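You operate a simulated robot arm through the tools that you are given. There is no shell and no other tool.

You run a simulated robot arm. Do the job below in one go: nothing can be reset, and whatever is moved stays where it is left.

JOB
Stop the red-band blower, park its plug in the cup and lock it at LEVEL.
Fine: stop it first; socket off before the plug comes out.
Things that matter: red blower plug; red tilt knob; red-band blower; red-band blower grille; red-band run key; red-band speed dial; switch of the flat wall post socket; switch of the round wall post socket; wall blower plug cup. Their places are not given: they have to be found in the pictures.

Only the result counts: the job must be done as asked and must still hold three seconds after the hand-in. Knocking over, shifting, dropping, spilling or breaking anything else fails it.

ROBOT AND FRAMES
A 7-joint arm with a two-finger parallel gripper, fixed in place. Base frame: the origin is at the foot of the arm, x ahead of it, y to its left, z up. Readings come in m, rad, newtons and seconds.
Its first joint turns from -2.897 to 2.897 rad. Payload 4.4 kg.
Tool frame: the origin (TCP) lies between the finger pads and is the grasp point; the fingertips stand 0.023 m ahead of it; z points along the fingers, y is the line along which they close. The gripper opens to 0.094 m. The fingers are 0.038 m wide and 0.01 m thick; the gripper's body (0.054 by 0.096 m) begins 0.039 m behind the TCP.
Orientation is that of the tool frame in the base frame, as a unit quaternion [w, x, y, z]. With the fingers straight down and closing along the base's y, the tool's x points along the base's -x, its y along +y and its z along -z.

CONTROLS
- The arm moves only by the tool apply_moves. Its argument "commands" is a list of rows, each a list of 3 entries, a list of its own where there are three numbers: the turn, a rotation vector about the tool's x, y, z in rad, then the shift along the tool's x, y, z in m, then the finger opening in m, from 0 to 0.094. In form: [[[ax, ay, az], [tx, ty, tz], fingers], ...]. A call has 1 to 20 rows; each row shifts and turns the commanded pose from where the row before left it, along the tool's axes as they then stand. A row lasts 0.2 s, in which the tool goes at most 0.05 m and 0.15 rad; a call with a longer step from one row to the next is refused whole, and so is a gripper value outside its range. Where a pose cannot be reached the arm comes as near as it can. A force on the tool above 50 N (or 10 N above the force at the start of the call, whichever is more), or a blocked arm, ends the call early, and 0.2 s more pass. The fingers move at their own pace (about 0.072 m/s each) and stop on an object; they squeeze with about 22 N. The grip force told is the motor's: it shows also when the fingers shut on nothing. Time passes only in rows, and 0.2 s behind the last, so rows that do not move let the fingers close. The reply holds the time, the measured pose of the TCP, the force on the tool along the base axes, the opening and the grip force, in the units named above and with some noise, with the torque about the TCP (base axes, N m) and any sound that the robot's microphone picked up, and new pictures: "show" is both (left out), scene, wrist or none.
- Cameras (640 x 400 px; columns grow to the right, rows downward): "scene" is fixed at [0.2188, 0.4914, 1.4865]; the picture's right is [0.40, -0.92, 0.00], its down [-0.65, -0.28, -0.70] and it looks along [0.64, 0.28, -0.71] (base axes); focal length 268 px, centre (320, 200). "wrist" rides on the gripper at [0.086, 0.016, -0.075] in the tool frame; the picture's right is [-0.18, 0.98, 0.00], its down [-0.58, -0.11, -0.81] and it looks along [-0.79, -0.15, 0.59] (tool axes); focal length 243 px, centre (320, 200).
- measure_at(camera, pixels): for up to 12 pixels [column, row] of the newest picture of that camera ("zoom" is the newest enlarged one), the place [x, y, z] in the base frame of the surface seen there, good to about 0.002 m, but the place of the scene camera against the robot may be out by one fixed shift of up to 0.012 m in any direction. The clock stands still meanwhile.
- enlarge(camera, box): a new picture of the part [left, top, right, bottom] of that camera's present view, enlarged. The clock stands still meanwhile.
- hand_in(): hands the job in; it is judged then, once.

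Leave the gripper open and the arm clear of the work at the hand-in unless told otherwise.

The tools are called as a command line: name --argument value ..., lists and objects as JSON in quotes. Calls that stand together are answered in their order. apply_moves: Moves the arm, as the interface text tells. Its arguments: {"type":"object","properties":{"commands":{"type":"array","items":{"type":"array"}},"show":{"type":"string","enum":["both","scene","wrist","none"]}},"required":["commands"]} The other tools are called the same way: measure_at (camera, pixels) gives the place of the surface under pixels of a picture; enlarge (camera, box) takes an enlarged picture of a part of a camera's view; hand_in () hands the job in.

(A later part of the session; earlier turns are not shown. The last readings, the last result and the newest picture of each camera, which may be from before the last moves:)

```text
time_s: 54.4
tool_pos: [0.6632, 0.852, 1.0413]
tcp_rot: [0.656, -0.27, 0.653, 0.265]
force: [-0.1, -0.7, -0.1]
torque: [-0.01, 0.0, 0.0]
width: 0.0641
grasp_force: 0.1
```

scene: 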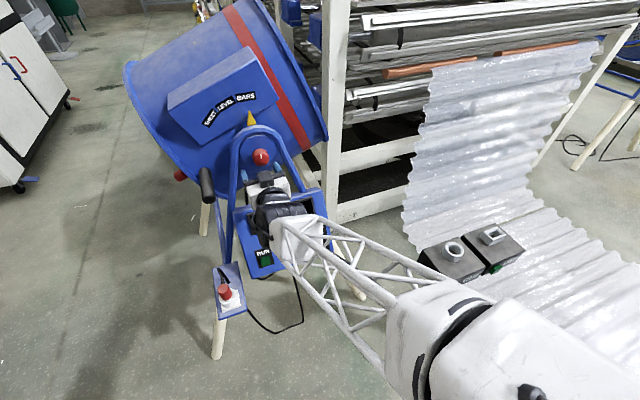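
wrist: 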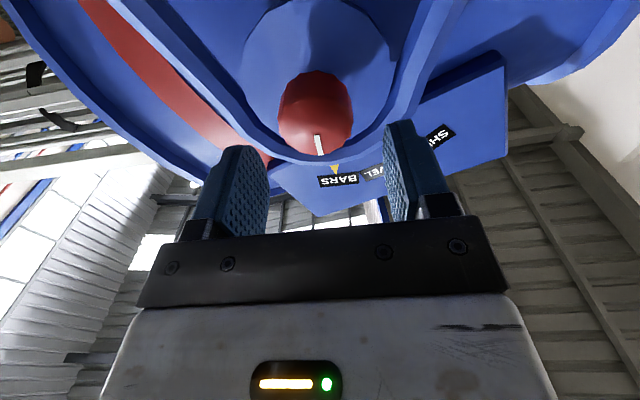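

It's aligned now. I'll advance so the fingers straddle the knob, then close on it.

apply_moves --commands '[[[0, 0, 0], [0.001, 0, 0.0156], 0.064], [[0, 0, 0], [0.001, 0, 0.0156], 0.064], [[0, 0, 0], [0, 0, 0.0155], 0.064], [[0, 0, 0], [0, 0, 0], 0.064], [[0, 0, 0], [0, 0, 0], 0.02], [[0, 0, 0], [0, 0, 0], 0.02], [[0, 0, 0], [0, 0, 0], 0.02]]' --show "both"

```text
time_s: 56.0
tool_pos: [0.6983, 0.8811, 1.0389]
tcp_rot: [0.656, -0.268, 0.654, 0.264]
force: [31.1, -37.5, 0.5]
torque: [-0.1, 0.13, 0.44]
width: 0.0442
grasp_force: 45.0
```

scene: 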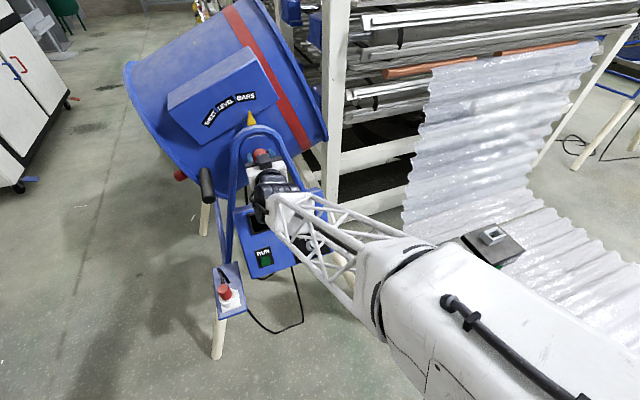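
wrist: 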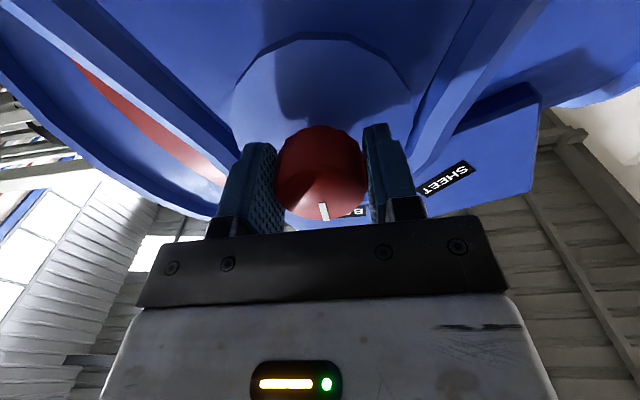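

The left finger touches first and there's a side force of about 48 N, so I'll shift 2 mm along tool -y to centre on the knob.

apply_moves --commands '[[[0, 0, 0], [0, -0.002, 0], 0.02], [[0, 0, 0], [0, -0.001, 0], 0.02], [[0, 0, 0], [0, 0, 0], 0.02]]' --show "wrist"

```text
time_s: 56.8
tool_pos: [0.6973, 0.8813, 1.0387]
tcp_rot: [0.655, -0.271, 0.653, 0.265]
force: [42.2, 15.6, -7.7]
torque: [-0.09, 0.09, 0.8]
width: 0.0441
grasp_force: 44.9
```

wrist: 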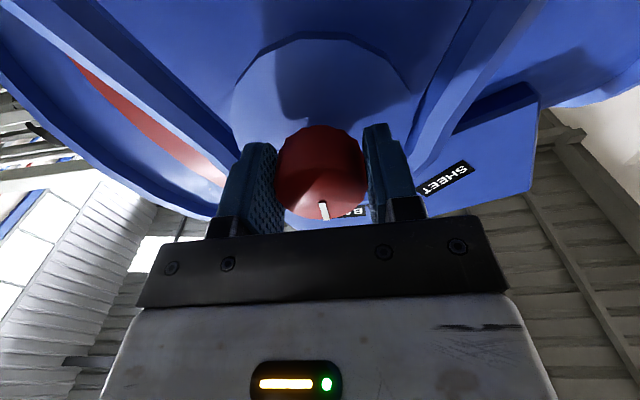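

The force reading is odd, with a 40 N pull forward. I'll idle one row and read again before turning anything.

apply_moves --commands '[[[0, 0, 0], [0, 0, 0], 0.02], [[0, 0, 0], [0, 0, 0], 0.02]]' --show "none"

```text
time_s: 57.4
tool_pos: [0.6982, 0.8819, 1.0389]
tcp_rot: [0.655, -0.27, 0.654, 0.266]
force: [35.9, 22.5, -9.3]
torque: [-0.09, 0.09, 0.79]
width: 0.0441
grasp_force: 45.1
```

The arm is stiff along one direction, so the clamped offset is storing force. I'll open, let it settle, and re-measure to centre properly.

apply_moves --commands '[[[0, 0, 0], [0, 0, 0], 0.064], [[0, 0, 0], [0, 0, 0], 0.064], [[0, 0, 0], [0, 0, 0], 0.064]]' --show "wrist"

enlarge --camera "wrist" --box '[220, 100, 420, 230]'

```text
time_s: 58.2
tool_pos: [0.6972, 0.882, 1.0412]
tcp_rot: [0.656, -0.269, 0.654, 0.265]
force: [-0.2, 0.3, 0.1]
torque: [-0.01, 0.03, -0.03]
width: 0.0641
grasp_force: 0.1
```

wrist: 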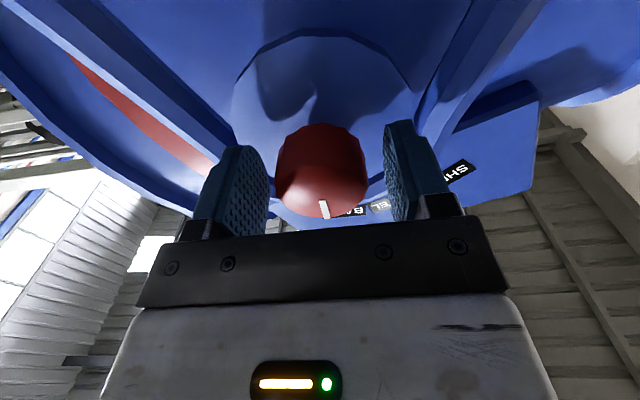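

```text
3.08 times, centred on (320, 165) of wrist
```

zoom: 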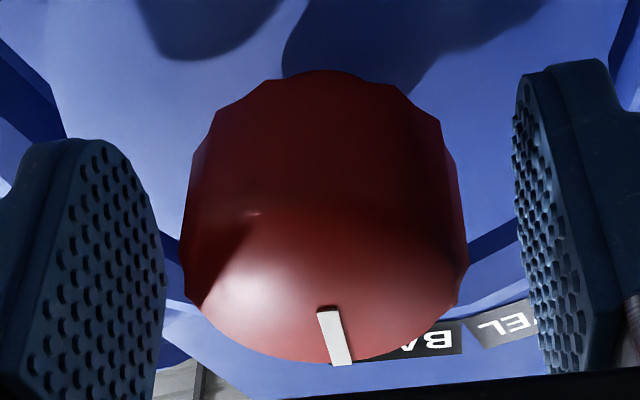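

The forces are zero now and the knob looks nearly centred. I'll shift 0.7 mm more and close again from this relaxed state.

apply_moves --commands '[[[0, 0, 0], [0, -0.0007, 0], 0.064], [[0, 0, 0], [0, 0, 0], 0.05], [[0, 0, 0], [0, 0, 0], 0.03], [[0, 0, 0], [0, 0, 0], 0.03], [[0, 0, 0], [0, 0, 0], 0.03]]' --show "none"

```text
time_s: 59.4
tool_pos: [0.6969, 0.8812, 1.0392]
tcp_rot: [0.656, -0.269, 0.654, 0.265]
force: [-12.8, 24.6, -1.5]
torque: [-0.09, 0.08, 1.02]
width: 0.0439
grasp_force: 44.9
```

There's a small overshoot, with the side force now -26 N. I'll reopen, shift back 1.3 mm and close again.

apply_moves --commands '[[[0, 0, 0], [0, 0, 0], 0.056], [[0, 0, 0], [0, 0.0013, 0], 0.056], [[0, 0, 0], [0, 0, 0], 0.05], [[0, 0, 0], [0, 0, 0], 0.03], [[0, 0, 0], [0, 0, 0], 0.03], [[0, 0, 0], [0, 0, 0], 0.03]]' --show "none"

```text
time_s: 60.8
tool_pos: [0.6975, 0.8817, 1.0386]
tcp_rot: [0.656, -0.269, 0.654, 0.265]
force: [-1.6, 13.4, -0.4]
torque: [-0.04, 0.06, 0.93]
width: 0.0436
grasp_force: 44.8
```

The grip is well centred now. I'll try loosening: a counter-clockwise turn (negative about tool z) of 0.1 rad, watching the torque.

apply_moves --commands '[[[0, 0, -0.05], [0, 0, 0], 0.03], [[0, 0, -0.05], [0, 0, 0], 0.03], [[0, 0, 0], [0, 0, 0], 0.03]]' --show "wrist"

enlarge --camera "wrist" --box '[220, 100, 420, 230]'

```text
time_s: 61.6
tool_pos: [0.6981, 0.8822, 1.0392]
tcp_rot: [0.668, -0.302, 0.639, 0.232]
force: [-29.1, -13.1, -0.3]
torque: [0.4, -0.36, 0.88]
width: 0.0441
grasp_force: 45.3
```

wrist: 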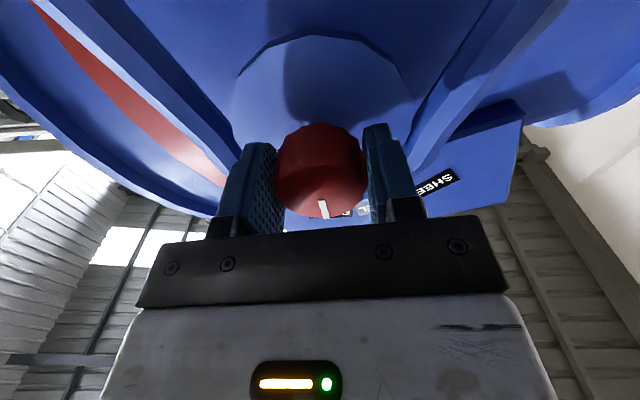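

```text
3.08 times, centred on (320, 165) of wrist
```

zoom: 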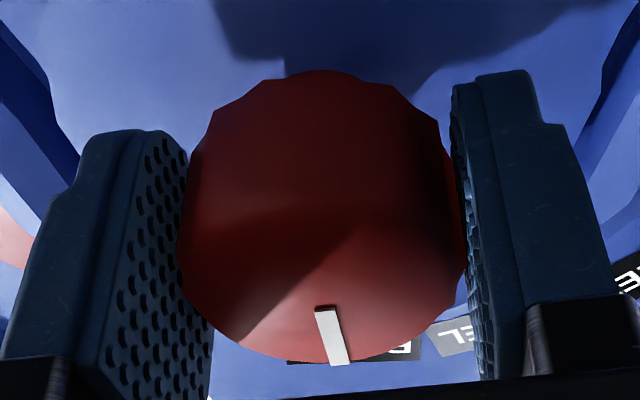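

The mark stays fixed relative to the fingers while the scale moved in view, so the knob is turning counter-clockwise with little torque. I'll continue in small steps.

apply_moves --commands '[[[0, 0, -0.06], [0, 0, 0], 0.03], [[0, 0, -0.06], [0, 0, 0], 0.03], [[0, 0, -0.06], [0, 0, 0], 0.03], [[0, 0, 0], [0, 0, 0], 0.03]]' --show "wrist"

enlarge --camera "scene" --box '[180, 60, 320, 220]'

```text
time_s: 62.6
tool_pos: [0.6978, 0.8816, 1.0391]
tcp_rot: [0.686, -0.358, 0.609, 0.17]
force: [-34.9, -21.4, -1.8]
torque: [-0.31, 0.35, 0.82]
width: 0.0441
grasp_force: 45.3
```

wrist: 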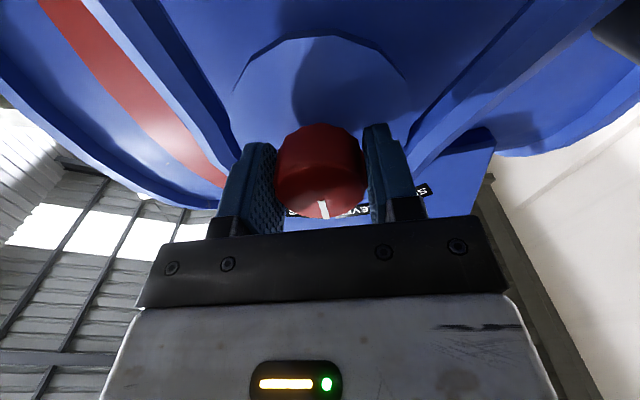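

```text
2.50 times, centred on (250, 140) of scene
```

zoom: 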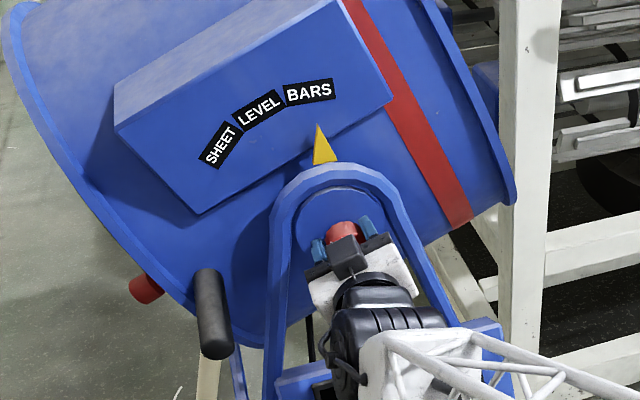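

It's turning smoothly, with a 40 N push building along the axis. I'll back off a fraction of a millimetre while continuing to turn.

apply_moves --commands '[[[0, 0, 0], [0, 0, -0.0008], 0.03], [[0, 0, -0.08], [0, 0, 0], 0.03], [[0, 0, -0.08], [0, 0, -0.0001], 0.03], [[0, 0, -0.08], [0, 0, -0.0001], 0.03], [[0, 0, -0.08], [0, 0, -0.0001], 0.03], [[0, 0, 0], [0, 0, 0], 0.03]]' --show "wrist"

enlarge --camera "scene" --box '[180, 60, 320, 220]'

```text
time_s: 64.0
tool_pos: [0.6969, 0.88, 1.0385]
tcp_rot: [0.705, -0.451, 0.544, 0.06]
force: [18.6, 40.9, -5.5]
torque: [-0.31, 0.26, 0.53]
width: 0.044
grasp_force: 45.3
```

wrist: 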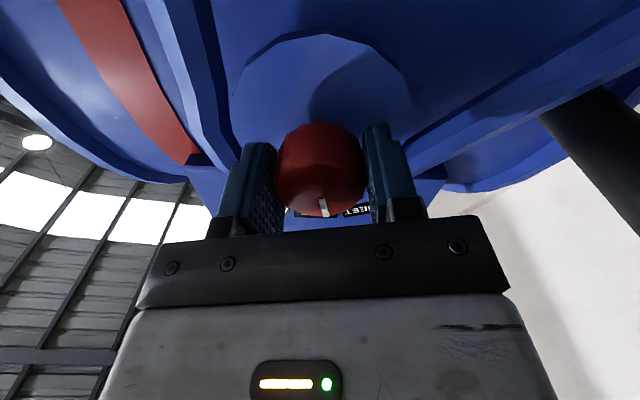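

```text
2.50 times, centred on (250, 140) of scene
```

zoom: 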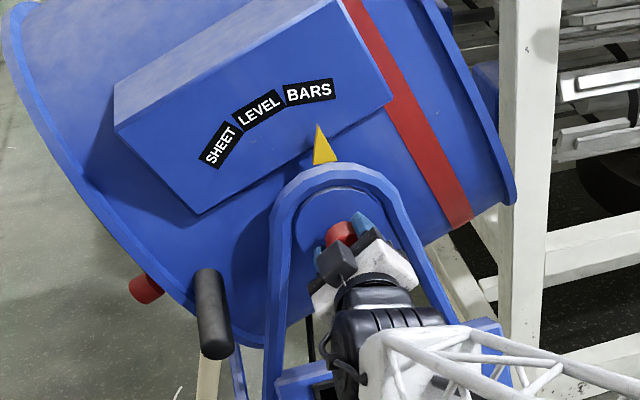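

It's turned about 34° so far with no resistance. I'll balance the axial force (+0.5 mm) and continue to about 60°.

apply_moves --commands '[[[0, 0, 0], [0, 0, 0.0005], 0.03], [[0, 0, -0.08], [0, 0, 0], 0.03], [[0, 0, -0.08], [0, 0, 0], 0.03], [[0, 0, -0.08], [0, 0, 0], 0.03], [[0, 0, -0.08], [0, 0, 0], 0.03], [[0, 0, -0.08], [0, 0, 0], 0.03], [[0, 0, 0], [0, 0, 0], 0.03]]' --show "wrist"

enlarge --camera "scene" --box '[180, 60, 320, 220]'

```text
time_s: 65.6
tool_pos: [0.6973, 0.8809, 1.0404]
tcp_rot: [0.703, -0.55, 0.444, -0.082]
force: [-18.0, -16.0, 6.5]
torque: [-0.28, 0.28, 0.28]
width: 0.0438
grasp_force: 44.3
```

wrist: 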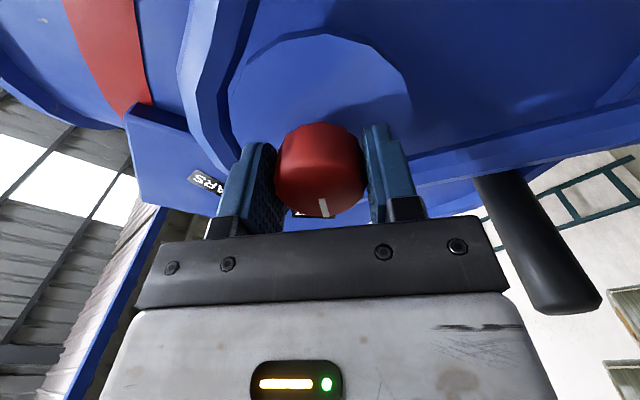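

```text
2.50 times, centred on (250, 140) of scene
```

zoom: 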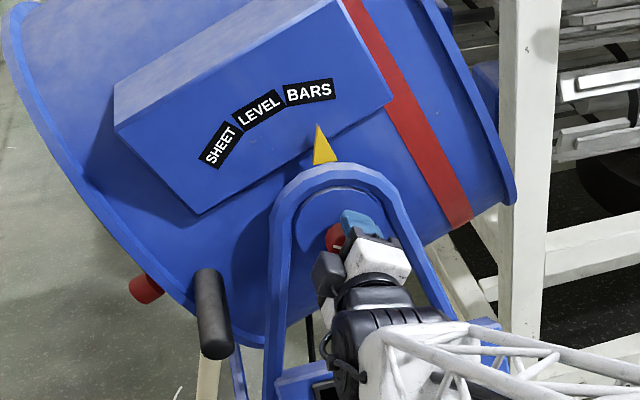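

It's turned about 57° and the drum is unmoved. I'll continue toward 90°.

apply_moves --commands '[[[0, 0, -0.08], [0, 0, 0], 0.03], [[0, 0, -0.08], [0, 0, 0], 0.03], [[0, 0, -0.08], [0, 0, 0], 0.03], [[0, 0, -0.08], [0, 0, 0], 0.03], [[0, 0, 0], [0, 0, 0], 0.03]]' --show "wrist"

enlarge --camera "scene" --box '[180, 60, 320, 220]'

```text
time_s: 66.8
tool_pos: [0.6975, 0.8815, 1.0396]
tcp_rot: [0.681, -0.614, 0.35, -0.192]
force: [-25.2, -33.7, 14.9]
torque: [-0.22, 0.21, 0.07]
width: 0.0436
grasp_force: 45.3
```

wrist: 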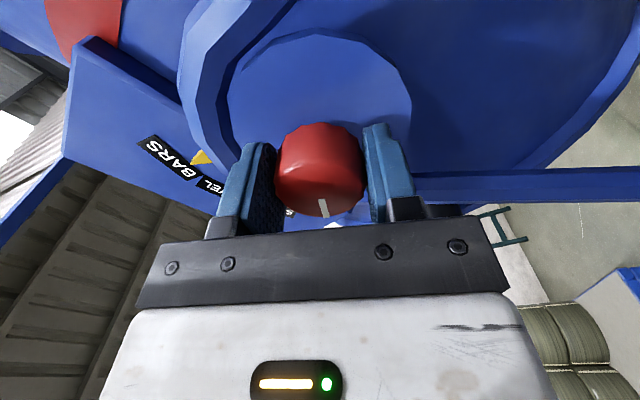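

```text
2.50 times, centred on (250, 140) of scene
```

zoom: 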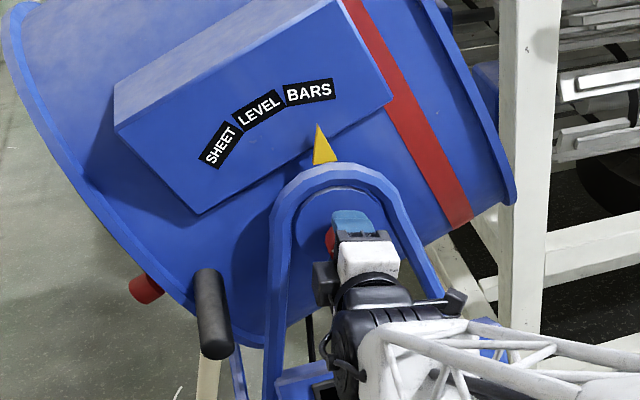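

It's at about 76°. I'll relieve the axial push by 0.5 mm and go on to about 90°.

apply_moves --commands '[[[0, 0, 0], [0, 0, -0.0005], 0.03], [[0, 0, -0.08], [0, 0, 0], 0.03], [[0, 0, -0.08], [0, 0, 0], 0.03], [[0, 0, -0.08], [0, 0, 0], 0.03], [[0, 0, 0], [0, 0, 0], 0.03]]' --show "wrist"

enlarge --camera "wrist" --box '[120, 80, 440, 240]'

```text
time_s: 68.0
tool_pos: [0.6983, 0.8796, 1.0394]
tcp_rot: [0.653, -0.651, 0.274, -0.273]
force: [22.7, 11.0, 11.2]
torque: [-0.2, 0.19, 0.03]
width: 0.044
grasp_force: 45.1
```

wrist: 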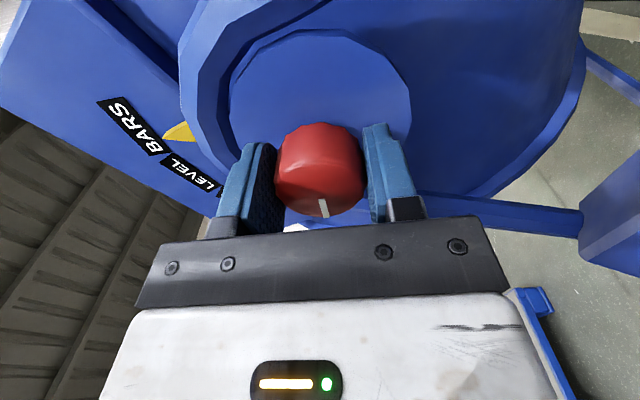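

```text
2.00 times, centred on (280, 160) of wrist
```

zoom: 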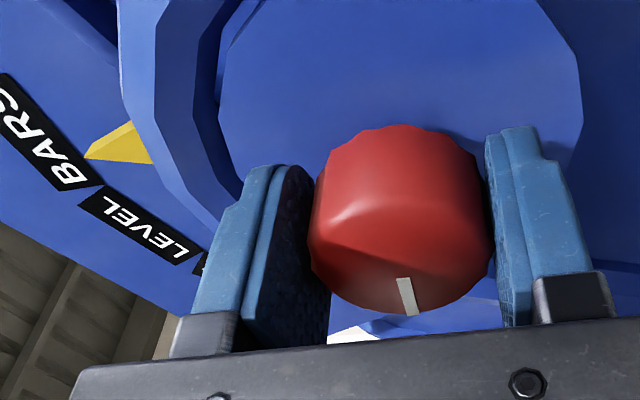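

The knob has turned 90°: the mark would now point to 9 o'clock, and there was no click or stop. I'll open, back off 8 cm, and look at the result.

apply_moves --commands '[[[0, 0, 0], [0, 0, 0], 0.064], [[0, 0, 0], [0, 0, 0], 0.064], [[0, 0, 0], [0, 0, -0.03], 0.064], [[0, 0, 0], [0, 0, -0.04], 0.064], [[0, 0, 0], [0, 0, -0.04], 0.064], [[0, 0, 0], [0, 0, -0.04], 0.064]]' --show "both"

enlarge --camera "scene" --box '[180, 60, 320, 220]'

```text
time_s: 69.4
tool_pos: [0.5891, 0.7725, 1.0387]
tcp_rot: [0.652, -0.651, 0.275, -0.273]
force: [0.4, 0.2, -0.2]
torque: [-0.01, -0.02, -0.01]
width: 0.0641
grasp_force: 0.0
```

scene: 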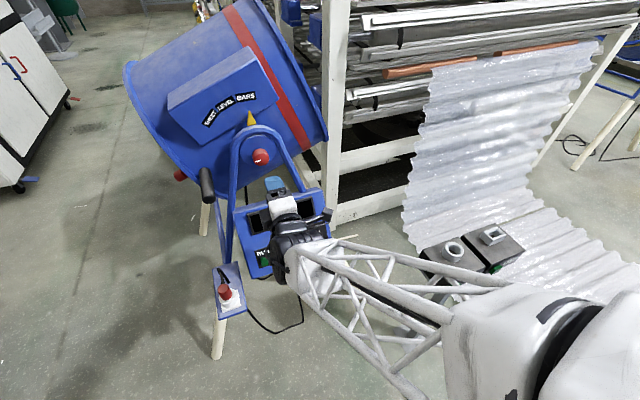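
wrist: 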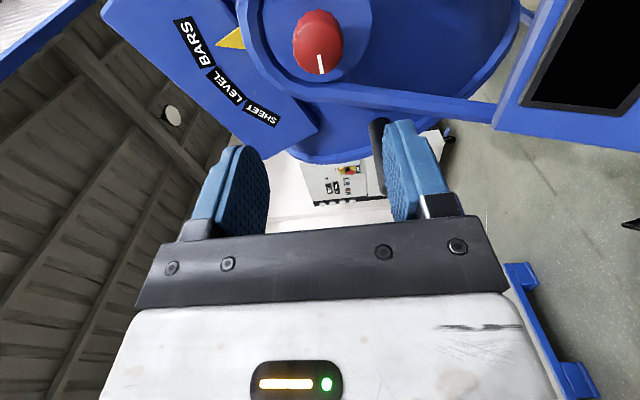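

```text
2.50 times, centred on (250, 140) of scene
```

zoom: 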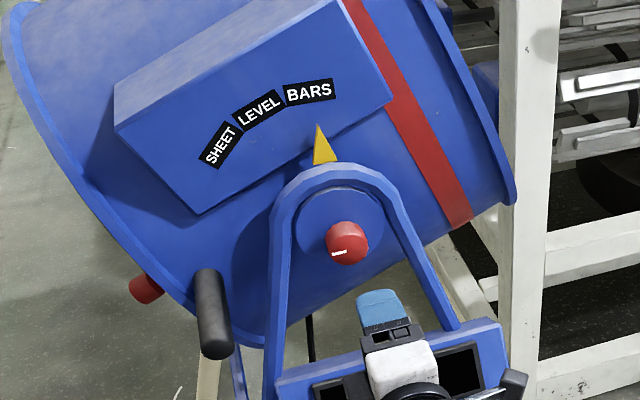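

The knob mark is at 9 o'clock and it stays there. Next comes the handle. With this roll the fingers sit one above the other, good for a fork around the handle rod. I'll shift left toward it and look.

apply_moves --commands '[[[0, 0, 0], [-0.04, 0.01, -0.01], 0.07], [[0, 0, 0], [-0.04, 0.01, -0.01], 0.07], [[0, 0, 0], [-0.04, 0.01, -0.01], 0.07], [[0, 0, 0], [0, 0, 0], 0.07]]' --show "wrist"

```text
time_s: 70.4
tool_pos: [0.482, 0.8413, 1.0102]
tcp_rot: [0.653, -0.651, 0.275, -0.272]
force: [0.3, -0.3, 0.0]
torque: [0.02, 0.02, -0.01]
width: 0.07
grasp_force: 0.0
```

wrist: 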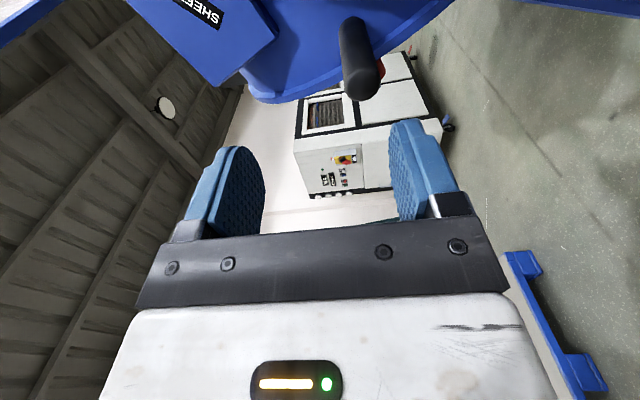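

The handle rod is now visible at (360,65). I'll measure its end and sides.

enlarge --camera "wrist" --box '[280, 0, 440, 120]'

measure_at --camera "wrist" --pixels '[[362, 82], [347, 75], [377, 75], [364, 95], [360, 70], [355, 40], [343, 40], [370, 40], [352, 20], [345, 60], [375, 60], [362, 90]]'

```text
3.33 times, centred on (360, 60) of wrist
```

zoom: 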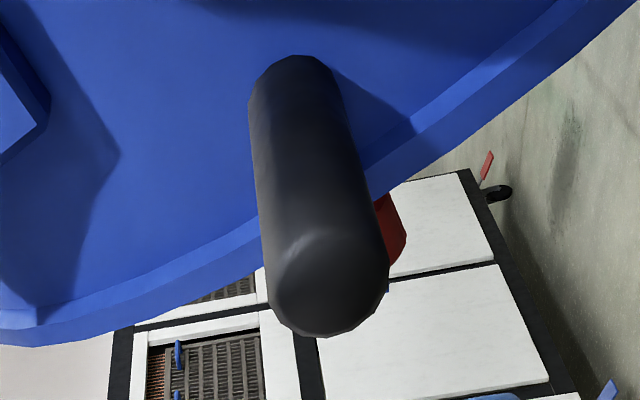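

```text
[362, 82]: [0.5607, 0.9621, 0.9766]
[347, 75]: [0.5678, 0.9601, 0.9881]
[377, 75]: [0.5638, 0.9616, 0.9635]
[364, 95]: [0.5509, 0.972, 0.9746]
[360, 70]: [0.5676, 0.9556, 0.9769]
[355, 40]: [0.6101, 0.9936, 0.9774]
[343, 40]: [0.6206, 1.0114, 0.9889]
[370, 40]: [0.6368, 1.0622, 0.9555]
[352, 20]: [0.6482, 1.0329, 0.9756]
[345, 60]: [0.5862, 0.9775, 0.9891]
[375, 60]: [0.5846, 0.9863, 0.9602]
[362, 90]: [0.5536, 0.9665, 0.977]
```

The handle axis is at u≈-0.297 (along the panel direction) and z≈0.976, with its end at the near side. It sits about 22° below the pivot horizontal, which matches the tilt still to be taken out. I'll align and move in front of it.

apply_moves --commands '[[[0, 0, 0], [-0.0345, 0.034, 0], 0.07], [[0, 0, 0], [0, 0, 0.035], 0.07], [[0, 0, 0], [0, 0, 0.035], 0.07], [[0, 0, 0], [0, 0, 0], 0.07]]' --show "both"

enlarge --camera "wrist" --box '[220, 40, 420, 200]'

```text
time_s: 71.4
tool_pos: [0.5097, 0.9134, 0.9752]
tcp_rot: [0.652, -0.652, 0.274, -0.273]
force: [-0.7, -0.5, -0.9]
torque: [0.0, 0.01, 0.01]
width: 0.0701
grasp_force: 0.1
```

scene: 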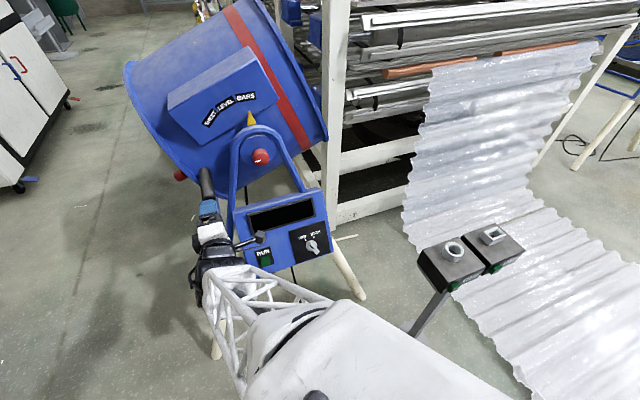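
wrist: 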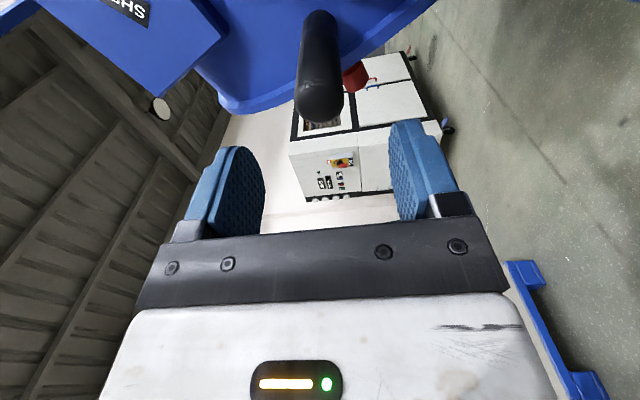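

```text
2.50 times, centred on (320, 120) of wrist
```

zoom: 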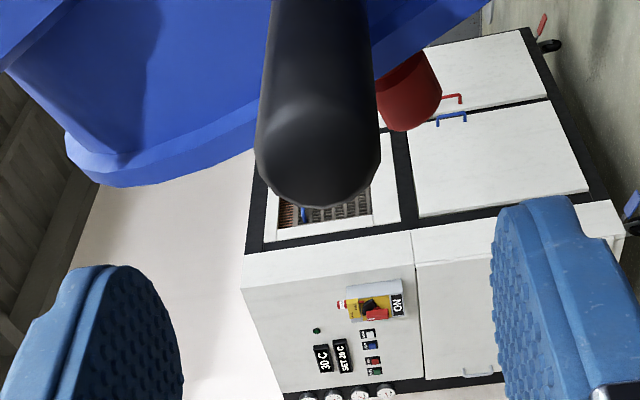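

It's well centred on the rod. I'll advance so the fingers straddle the last few centimetres, then narrow to a loose fork of about 37 mm.

apply_moves --commands '[[[0, 0, 0], [-0.0025, 0, 0.032], 0.07], [[0, 0, 0], [0, 0, 0.032], 0.07], [[0, 0, 0], [0, 0, 0.032], 0.07], [[0, 0, 0], [0, 0, 0], 0.037], [[0, 0, 0], [0, 0, 0], 0.037], [[0, 0, 0], [0, 0, 0], 0.037]]' --show "both"

enlarge --camera "wrist" --box '[220, 80, 420, 240]'

```text
time_s: 72.8
tool_pos: [0.5762, 0.9845, 0.9755]
tcp_rot: [0.653, -0.651, 0.274, -0.272]
force: [-0.7, -0.4, -0.3]
torque: [-0.02, -0.01, 0.01]
width: 0.037
grasp_force: 0.1
```

scene: 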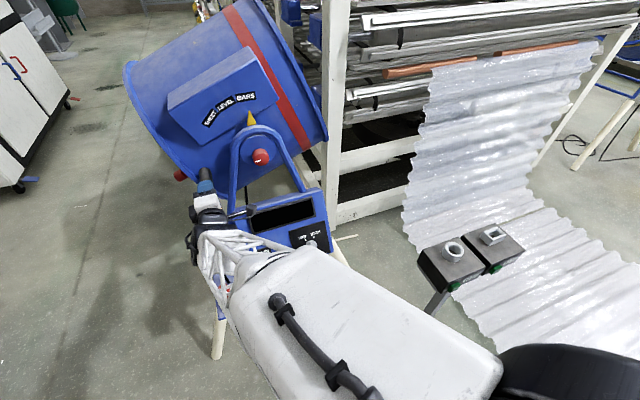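
wrist: 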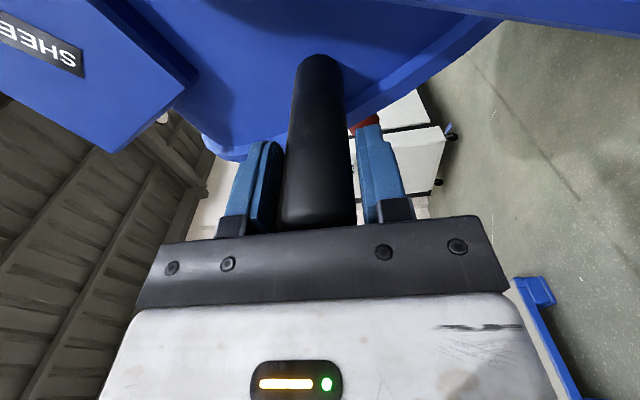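

```text
2.50 times, centred on (320, 160) of wrist
```

zoom: 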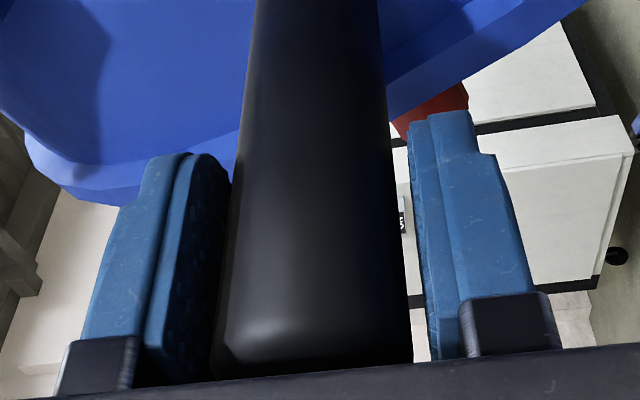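

The rod sits between the fingers. I'll test by lifting about 1 cm along the arc and watching whether the drum follows and how much force it takes.

apply_moves --commands '[[[0, 0, 0], [-0.001, -0.005, 0], 0.037], [[0, 0, 0], [-0.0015, -0.004, 0], 0.037], [[0, 0, 0], [-0.0015, -0.004, 0], 0.037], [[0, 0, 0], [0, 0, 0], 0.037]]' --show "both"

enlarge --camera "scene" --box '[160, 40, 320, 220]'

```text
time_s: 73.8
tool_pos: [0.5739, 0.9857, 0.9876]
tcp_rot: [0.653, -0.652, 0.275, -0.271]
force: [-4.7, 2.8, -10.6]
torque: [0.01, 0.12, 0.06]
width: 0.0419
grasp_force: 5.2
```

scene: 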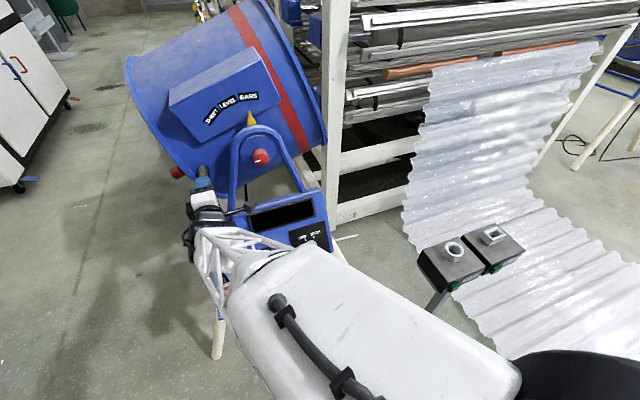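
wrist: 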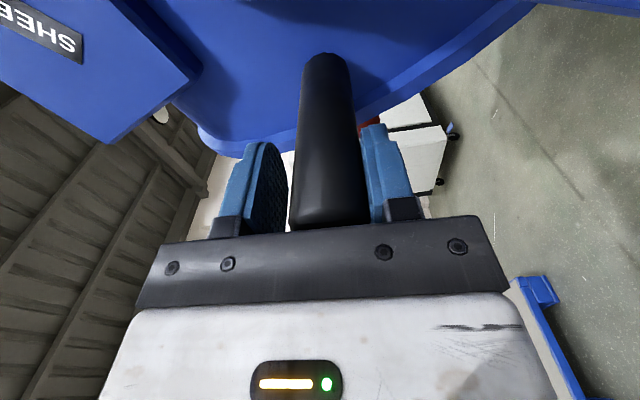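

```text
2.22 times, centred on (240, 130) of scene
```

zoom: 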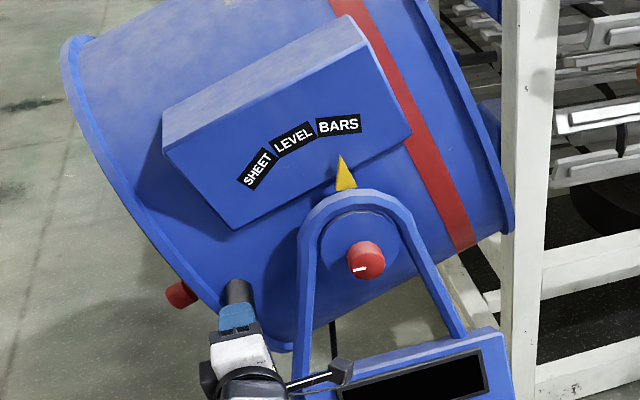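

The drum follows the handle, so the lock is off and BARS has moved past the pointer. The force is about 11 N. I'll continue along the arc in small steps.

apply_moves --commands '[[[0, 0, 0], [-0.0015, -0.005, 0], 0.037], [[0, 0, 0], [-0.0015, -0.005, 0], 0.037], [[0, 0, 0], [-0.0015, -0.005, 0], 0.037], [[0, 0, 0], [-0.0015, -0.005, 0], 0.037], [[0, 0, 0], [-0.0008, -0.005, 0], 0.037], [[0, 0, 0], [-0.0008, -0.005, 0], 0.037], [[0, 0, 0], [0, 0, 0], 0.037]]' --show "both"

enlarge --camera "scene" --box '[160, 40, 320, 220]'

```text
time_s: 75.4
tool_pos: [0.5694, 0.9914, 1.019]
tcp_rot: [0.653, -0.651, 0.275, -0.272]
force: [-0.4, 0.9, -3.0]
torque: [-0.03, 0.05, 0.01]
width: 0.0384
grasp_force: 1.8
```

scene: 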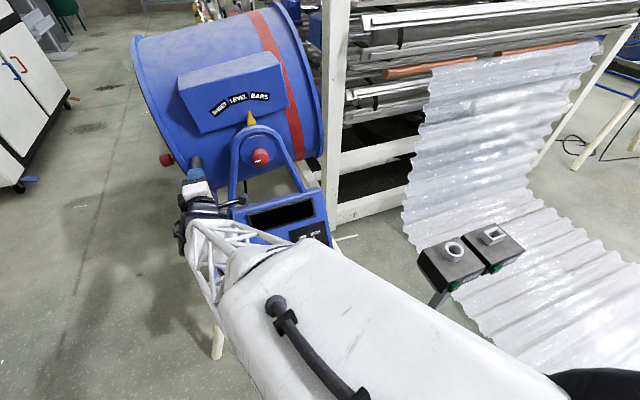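
wrist: 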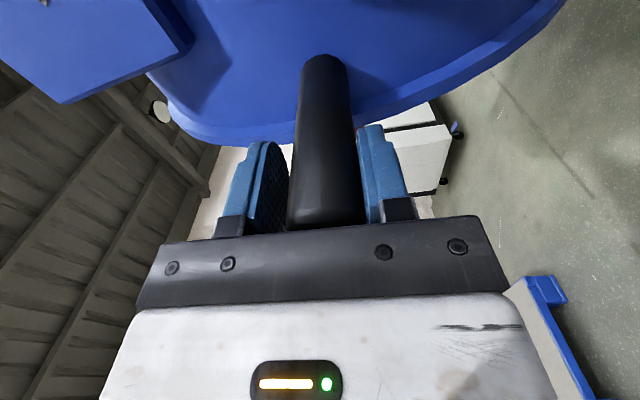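

```text
2.22 times, centred on (240, 130) of scene
```

zoom: 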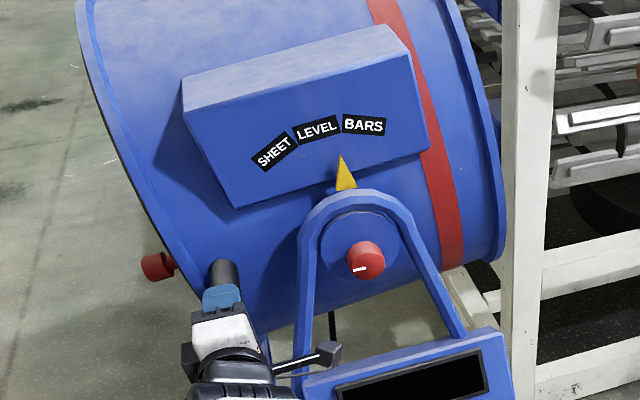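

Now the pointer is between BARS and LEVEL. I'll measure the plates to see how much more turn is needed.

measure_at --camera "zoom" --pixels '[[318, 128], [364, 125], [274, 152], [342, 160], [345, 180], [299, 128], [338, 122], [302, 138], [338, 132], [365, 262]]'

```text
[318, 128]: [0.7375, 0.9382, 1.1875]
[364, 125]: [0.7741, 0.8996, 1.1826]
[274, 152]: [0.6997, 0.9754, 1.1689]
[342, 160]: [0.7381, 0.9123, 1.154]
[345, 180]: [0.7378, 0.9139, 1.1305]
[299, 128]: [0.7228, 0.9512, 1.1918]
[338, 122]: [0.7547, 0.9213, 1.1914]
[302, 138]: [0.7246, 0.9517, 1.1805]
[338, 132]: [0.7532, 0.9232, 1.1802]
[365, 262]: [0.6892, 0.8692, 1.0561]
```

LEVEL still has about 7° to go, roughly 2 cm of handle lift. I'll raise 1.5 cm more and measure again.

apply_moves --commands '[[[0, 0, 0], [-0.0006, -0.005, 0], 0.037], [[0, 0, 0], [-0.0004, -0.005, 0], 0.037], [[0, 0, 0], [-0.0002, -0.005, 0], 0.037], [[0, 0, 0], [0, 0, 0], 0.037]]' --show "scene"

enlarge --camera "scene" --box '[200, 60, 300, 180]'

```text
time_s: 76.4
tool_pos: [0.5687, 0.9928, 1.035]
tcp_rot: [0.653, -0.651, 0.275, -0.273]
force: [-0.2, 0.1, 0.4]
torque: [0.0, 0.01, 0.02]
width: 0.0372
grasp_force: 0.0
```

scene: 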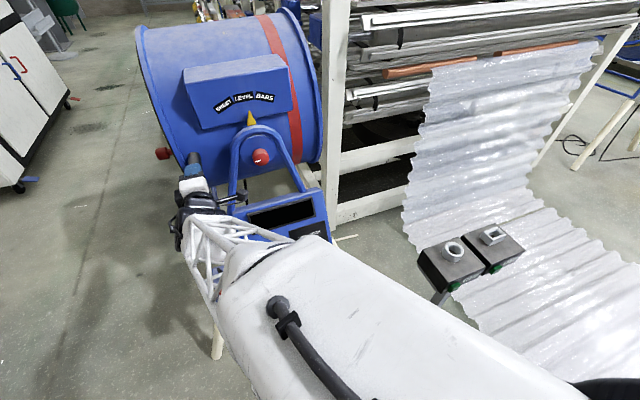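

```text
3.33 times, centred on (250, 120) of scene
```

zoom: 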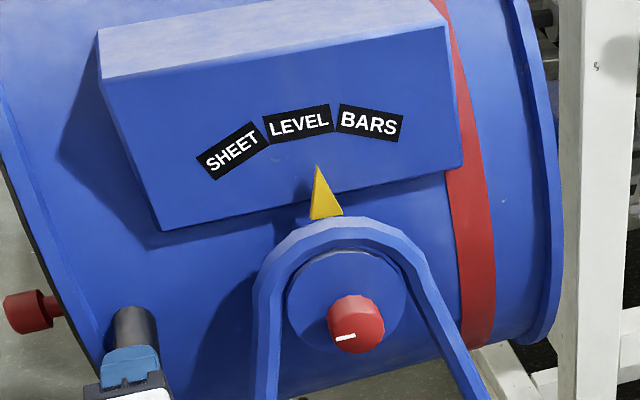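

The force is nearly zero, so the drum stays by its own friction. I'll measure the plates again.

measure_at --camera "zoom" --pixels '[[298, 122], [371, 123], [233, 150], [270, 118], [268, 140], [329, 106], [332, 128], [318, 172], [325, 205], [342, 118], [402, 120], [340, 320]]'

```text
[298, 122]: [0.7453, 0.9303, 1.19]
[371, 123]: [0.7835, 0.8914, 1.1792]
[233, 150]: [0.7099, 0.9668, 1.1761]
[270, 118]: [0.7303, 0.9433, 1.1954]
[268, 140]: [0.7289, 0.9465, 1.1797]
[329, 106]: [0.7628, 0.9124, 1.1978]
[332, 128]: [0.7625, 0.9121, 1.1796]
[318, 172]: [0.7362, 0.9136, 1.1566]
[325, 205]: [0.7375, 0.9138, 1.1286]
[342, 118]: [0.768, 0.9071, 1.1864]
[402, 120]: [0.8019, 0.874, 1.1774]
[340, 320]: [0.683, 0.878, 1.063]
```

LEVEL is within about 2° of the pointer. I'll raise 6 mm more, slowly, and re-measure.

apply_moves --commands '[[[0, 0, 0], [0, -0.002, 0], 0.037], [[0, 0, 0], [0, -0.002, 0], 0.037], [[0, 0, 0], [0, -0.002, 0], 0.037], [[0, 0, 0], [0, 0, 0], 0.037], [[0, 0, 0], [0, 0, 0], 0.037]]' --show "scene"

enlarge --camera "scene" --box '[200, 60, 300, 180]'

measure_at --camera "zoom" --pixels '[[301, 121], [373, 124], [237, 148], [273, 116], [270, 138], [332, 106], [334, 128], [318, 172], [325, 205], [345, 118], [404, 120], [340, 320]]'

```text
time_s: 77.6
tool_pos: [0.5683, 0.992, 1.0399]
tcp_rot: [0.653, -0.652, 0.275, -0.272]
force: [1.3, -1.2, 1.0]
torque: [0.01, 0.02, -0.01]
width: 0.0371
grasp_force: 0.3
```

scene: 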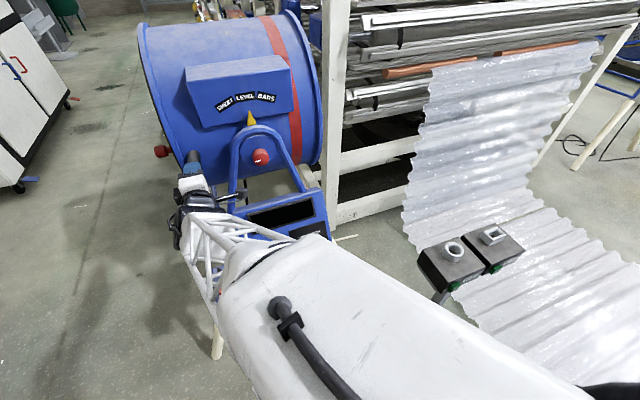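

```text
3.33 times, centred on (250, 120) of scene
```

zoom: 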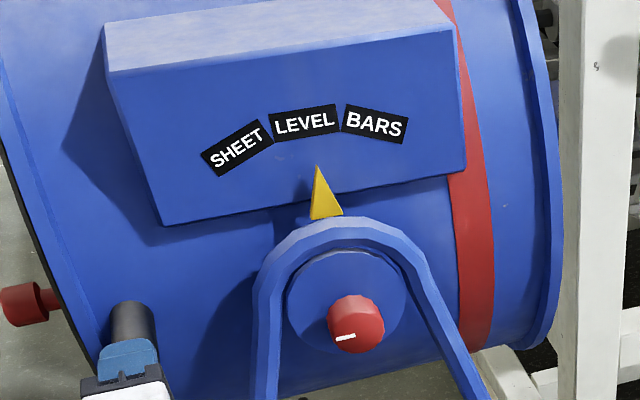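

```text
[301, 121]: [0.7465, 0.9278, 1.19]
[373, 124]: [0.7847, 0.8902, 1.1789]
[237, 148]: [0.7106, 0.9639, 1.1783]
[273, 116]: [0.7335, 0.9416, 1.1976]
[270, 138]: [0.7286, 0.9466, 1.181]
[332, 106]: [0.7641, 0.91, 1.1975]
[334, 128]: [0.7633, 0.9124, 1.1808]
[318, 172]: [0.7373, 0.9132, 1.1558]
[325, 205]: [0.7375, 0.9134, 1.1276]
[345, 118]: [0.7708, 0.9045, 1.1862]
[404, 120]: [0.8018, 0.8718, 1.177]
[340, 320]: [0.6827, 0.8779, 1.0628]
```

LEVEL is within about half a degree of the pointer. I'll nudge up 2 mm more to finish centring.

apply_moves --commands '[[[0, 0, 0], [0, -0.001, 0], 0.037], [[0, 0, 0], [0, -0.001, 0], 0.037], [[0, 0, 0], [0, 0, 0], 0.037], [[0, 0, 0], [0, 0, 0], 0.037]]' --show "both"

enlarge --camera "scene" --box '[215, 80, 285, 140]'

```text
time_s: 78.6
tool_pos: [0.5681, 0.9914, 1.0403]
tcp_rot: [0.653, -0.652, 0.275, -0.272]
force: [0.5, -0.6, -3.6]
torque: [-0.05, 0.06, 0.01]
width: 0.0387
grasp_force: 1.7
```

scene: 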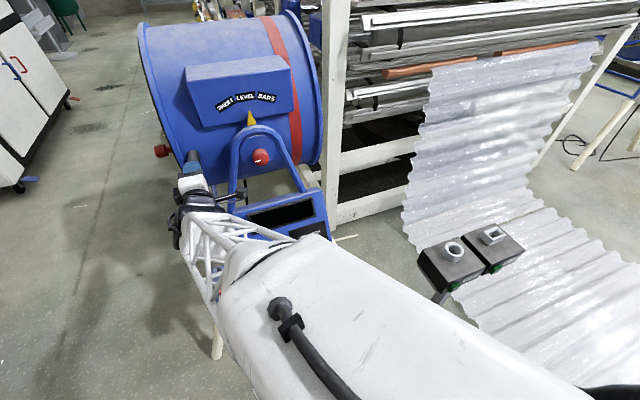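
wrist: 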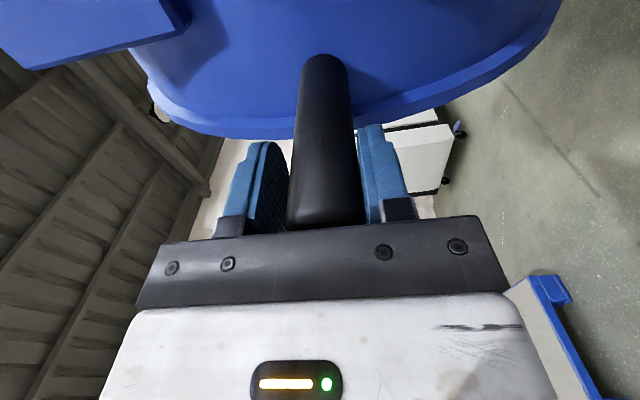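

```text
6.67 times, centred on (250, 110) of scene
```

zoom: 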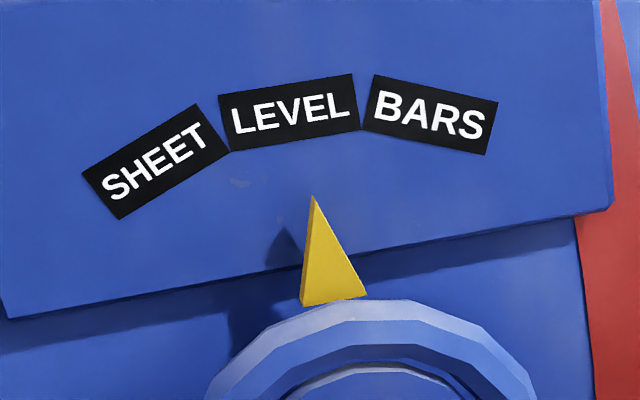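

Now I'll measure the plate centres in this close view: LEVEL at (290,112), BARS at (431,116), SHEET at (157,162) and the pointer tip at (314,200).

measure_at --camera "zoom" --pixels '[[290, 112], [431, 116], [157, 162], [224, 122], [357, 103], [313, 205], [320, 250], [333, 290], [222, 122], [355, 102], [290, 90], [290, 135]]'

```text
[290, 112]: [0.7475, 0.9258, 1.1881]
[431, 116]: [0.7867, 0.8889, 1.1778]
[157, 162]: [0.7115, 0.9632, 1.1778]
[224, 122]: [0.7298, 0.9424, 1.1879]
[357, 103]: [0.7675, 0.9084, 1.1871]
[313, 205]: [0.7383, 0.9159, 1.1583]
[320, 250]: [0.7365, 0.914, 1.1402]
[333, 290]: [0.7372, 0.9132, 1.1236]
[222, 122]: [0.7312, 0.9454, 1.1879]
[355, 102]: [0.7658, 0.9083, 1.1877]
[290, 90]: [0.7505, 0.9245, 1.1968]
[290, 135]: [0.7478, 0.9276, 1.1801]
```

LEVEL is centred on the pointer to within a fraction of a degree, with BARS and SHEET at equal heights on either side. I'll open the fingers slowly and see whether the drum holds.

apply_moves --commands '[[[0, 0, 0], [0, 0, 0], 0.045], [[0, 0, 0], [0, 0, 0], 0.055], [[0, 0, 0], [0, 0, 0], 0.07], [[0, 0, 0], [0, 0, 0], 0.07], [[0, 0, 0], [0, 0, 0], 0.07]]' --show "both"

enlarge --camera "scene" --box '[215, 80, 285, 140]'

```text
time_s: 79.8
tool_pos: [0.5688, 0.9924, 1.0417]
tcp_rot: [0.653, -0.651, 0.276, -0.272]
force: [-0.7, 1.3, -0.3]
torque: [0.01, -0.01, 0.01]
width: 0.0698
grasp_force: 0.1
```

scene: 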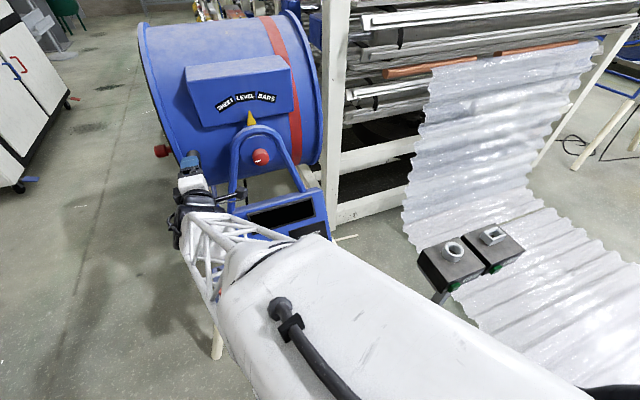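
wrist: 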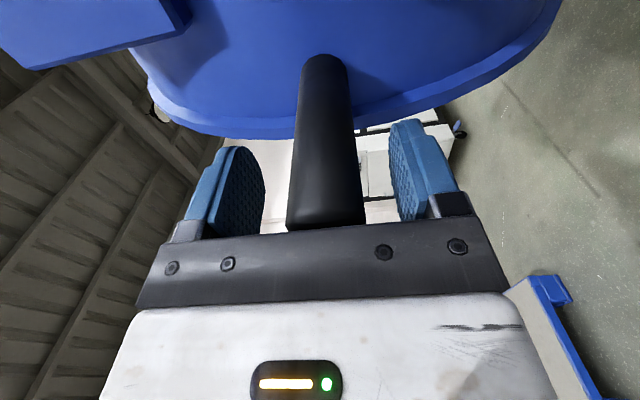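

```text
6.67 times, centred on (250, 110) of scene
```

zoom: 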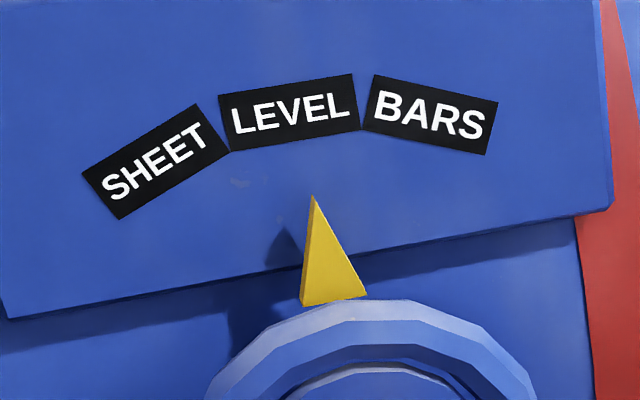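

The drum stays at LEVEL by itself. I'll back straight out from the handle, then move right to face the knob with the same roll.

apply_moves --commands '[[[0, 0, 0], [0, 0, -0.045], 0.07], [[0, 0, 0], [0, 0, -0.045], 0.07], [[0, 0, 0], [0, 0, -0.045], 0.07], [[0, 0, 0], [0.0417, 0.0006, 0], 0.07], [[0, 0, 0], [0.0417, 0.0006, 0], 0.07], [[0, 0, 0], [0.0417, 0.0006, 0], 0.07], [[0, 0, 0], [0.0417, 0.0006, 0], 0.07], [[0, 0, 0], [0, 0, 0], 0.07]]' --show "both"

enlarge --camera "scene" --box '[200, 70, 320, 190]'

enlarge --camera "wrist" --box '[220, 0, 420, 120]'

```text
time_s: 81.6
tool_pos: [0.5916, 0.7776, 1.0377]
tcp_rot: [0.652, -0.651, 0.276, -0.272]
force: [-0.9, -0.3, 0.5]
torque: [0.0, 0.01, 0.0]
width: 0.0698
grasp_force: 0.1
```

scene: 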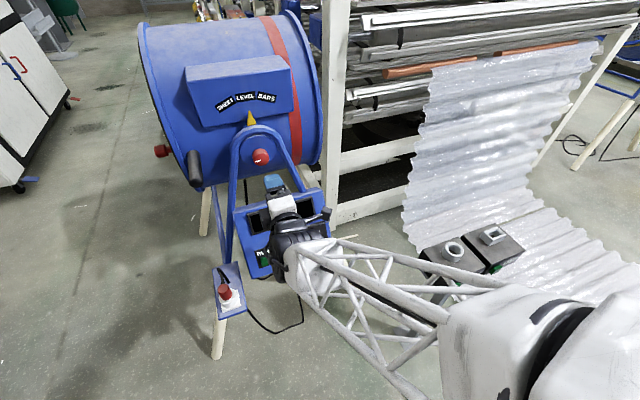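
wrist: 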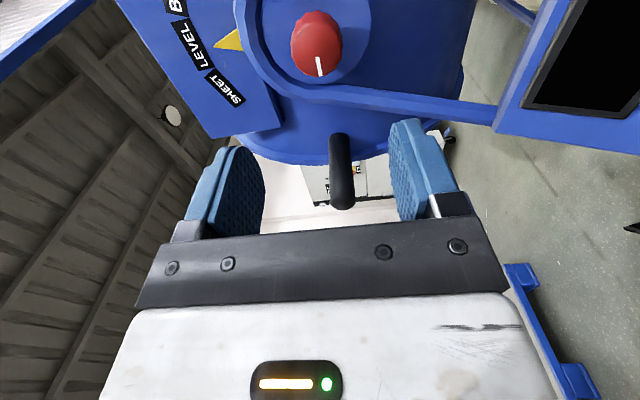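

```text
3.33 times, centred on (260, 130) of scene
```

zoom: 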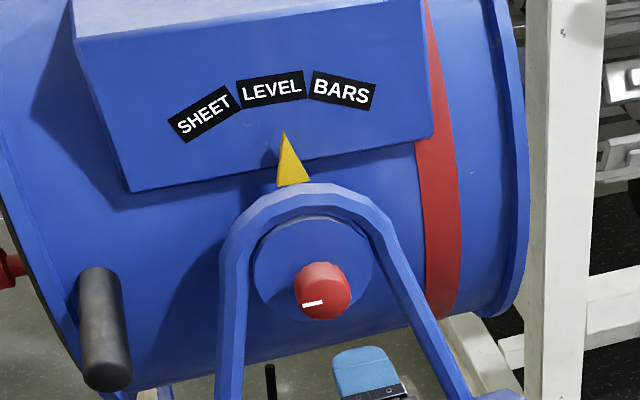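

```text
3.20 times, centred on (320, 60) of wrist
```

zoom: 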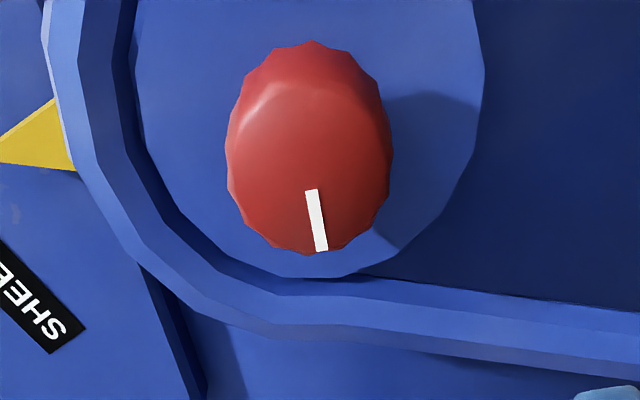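

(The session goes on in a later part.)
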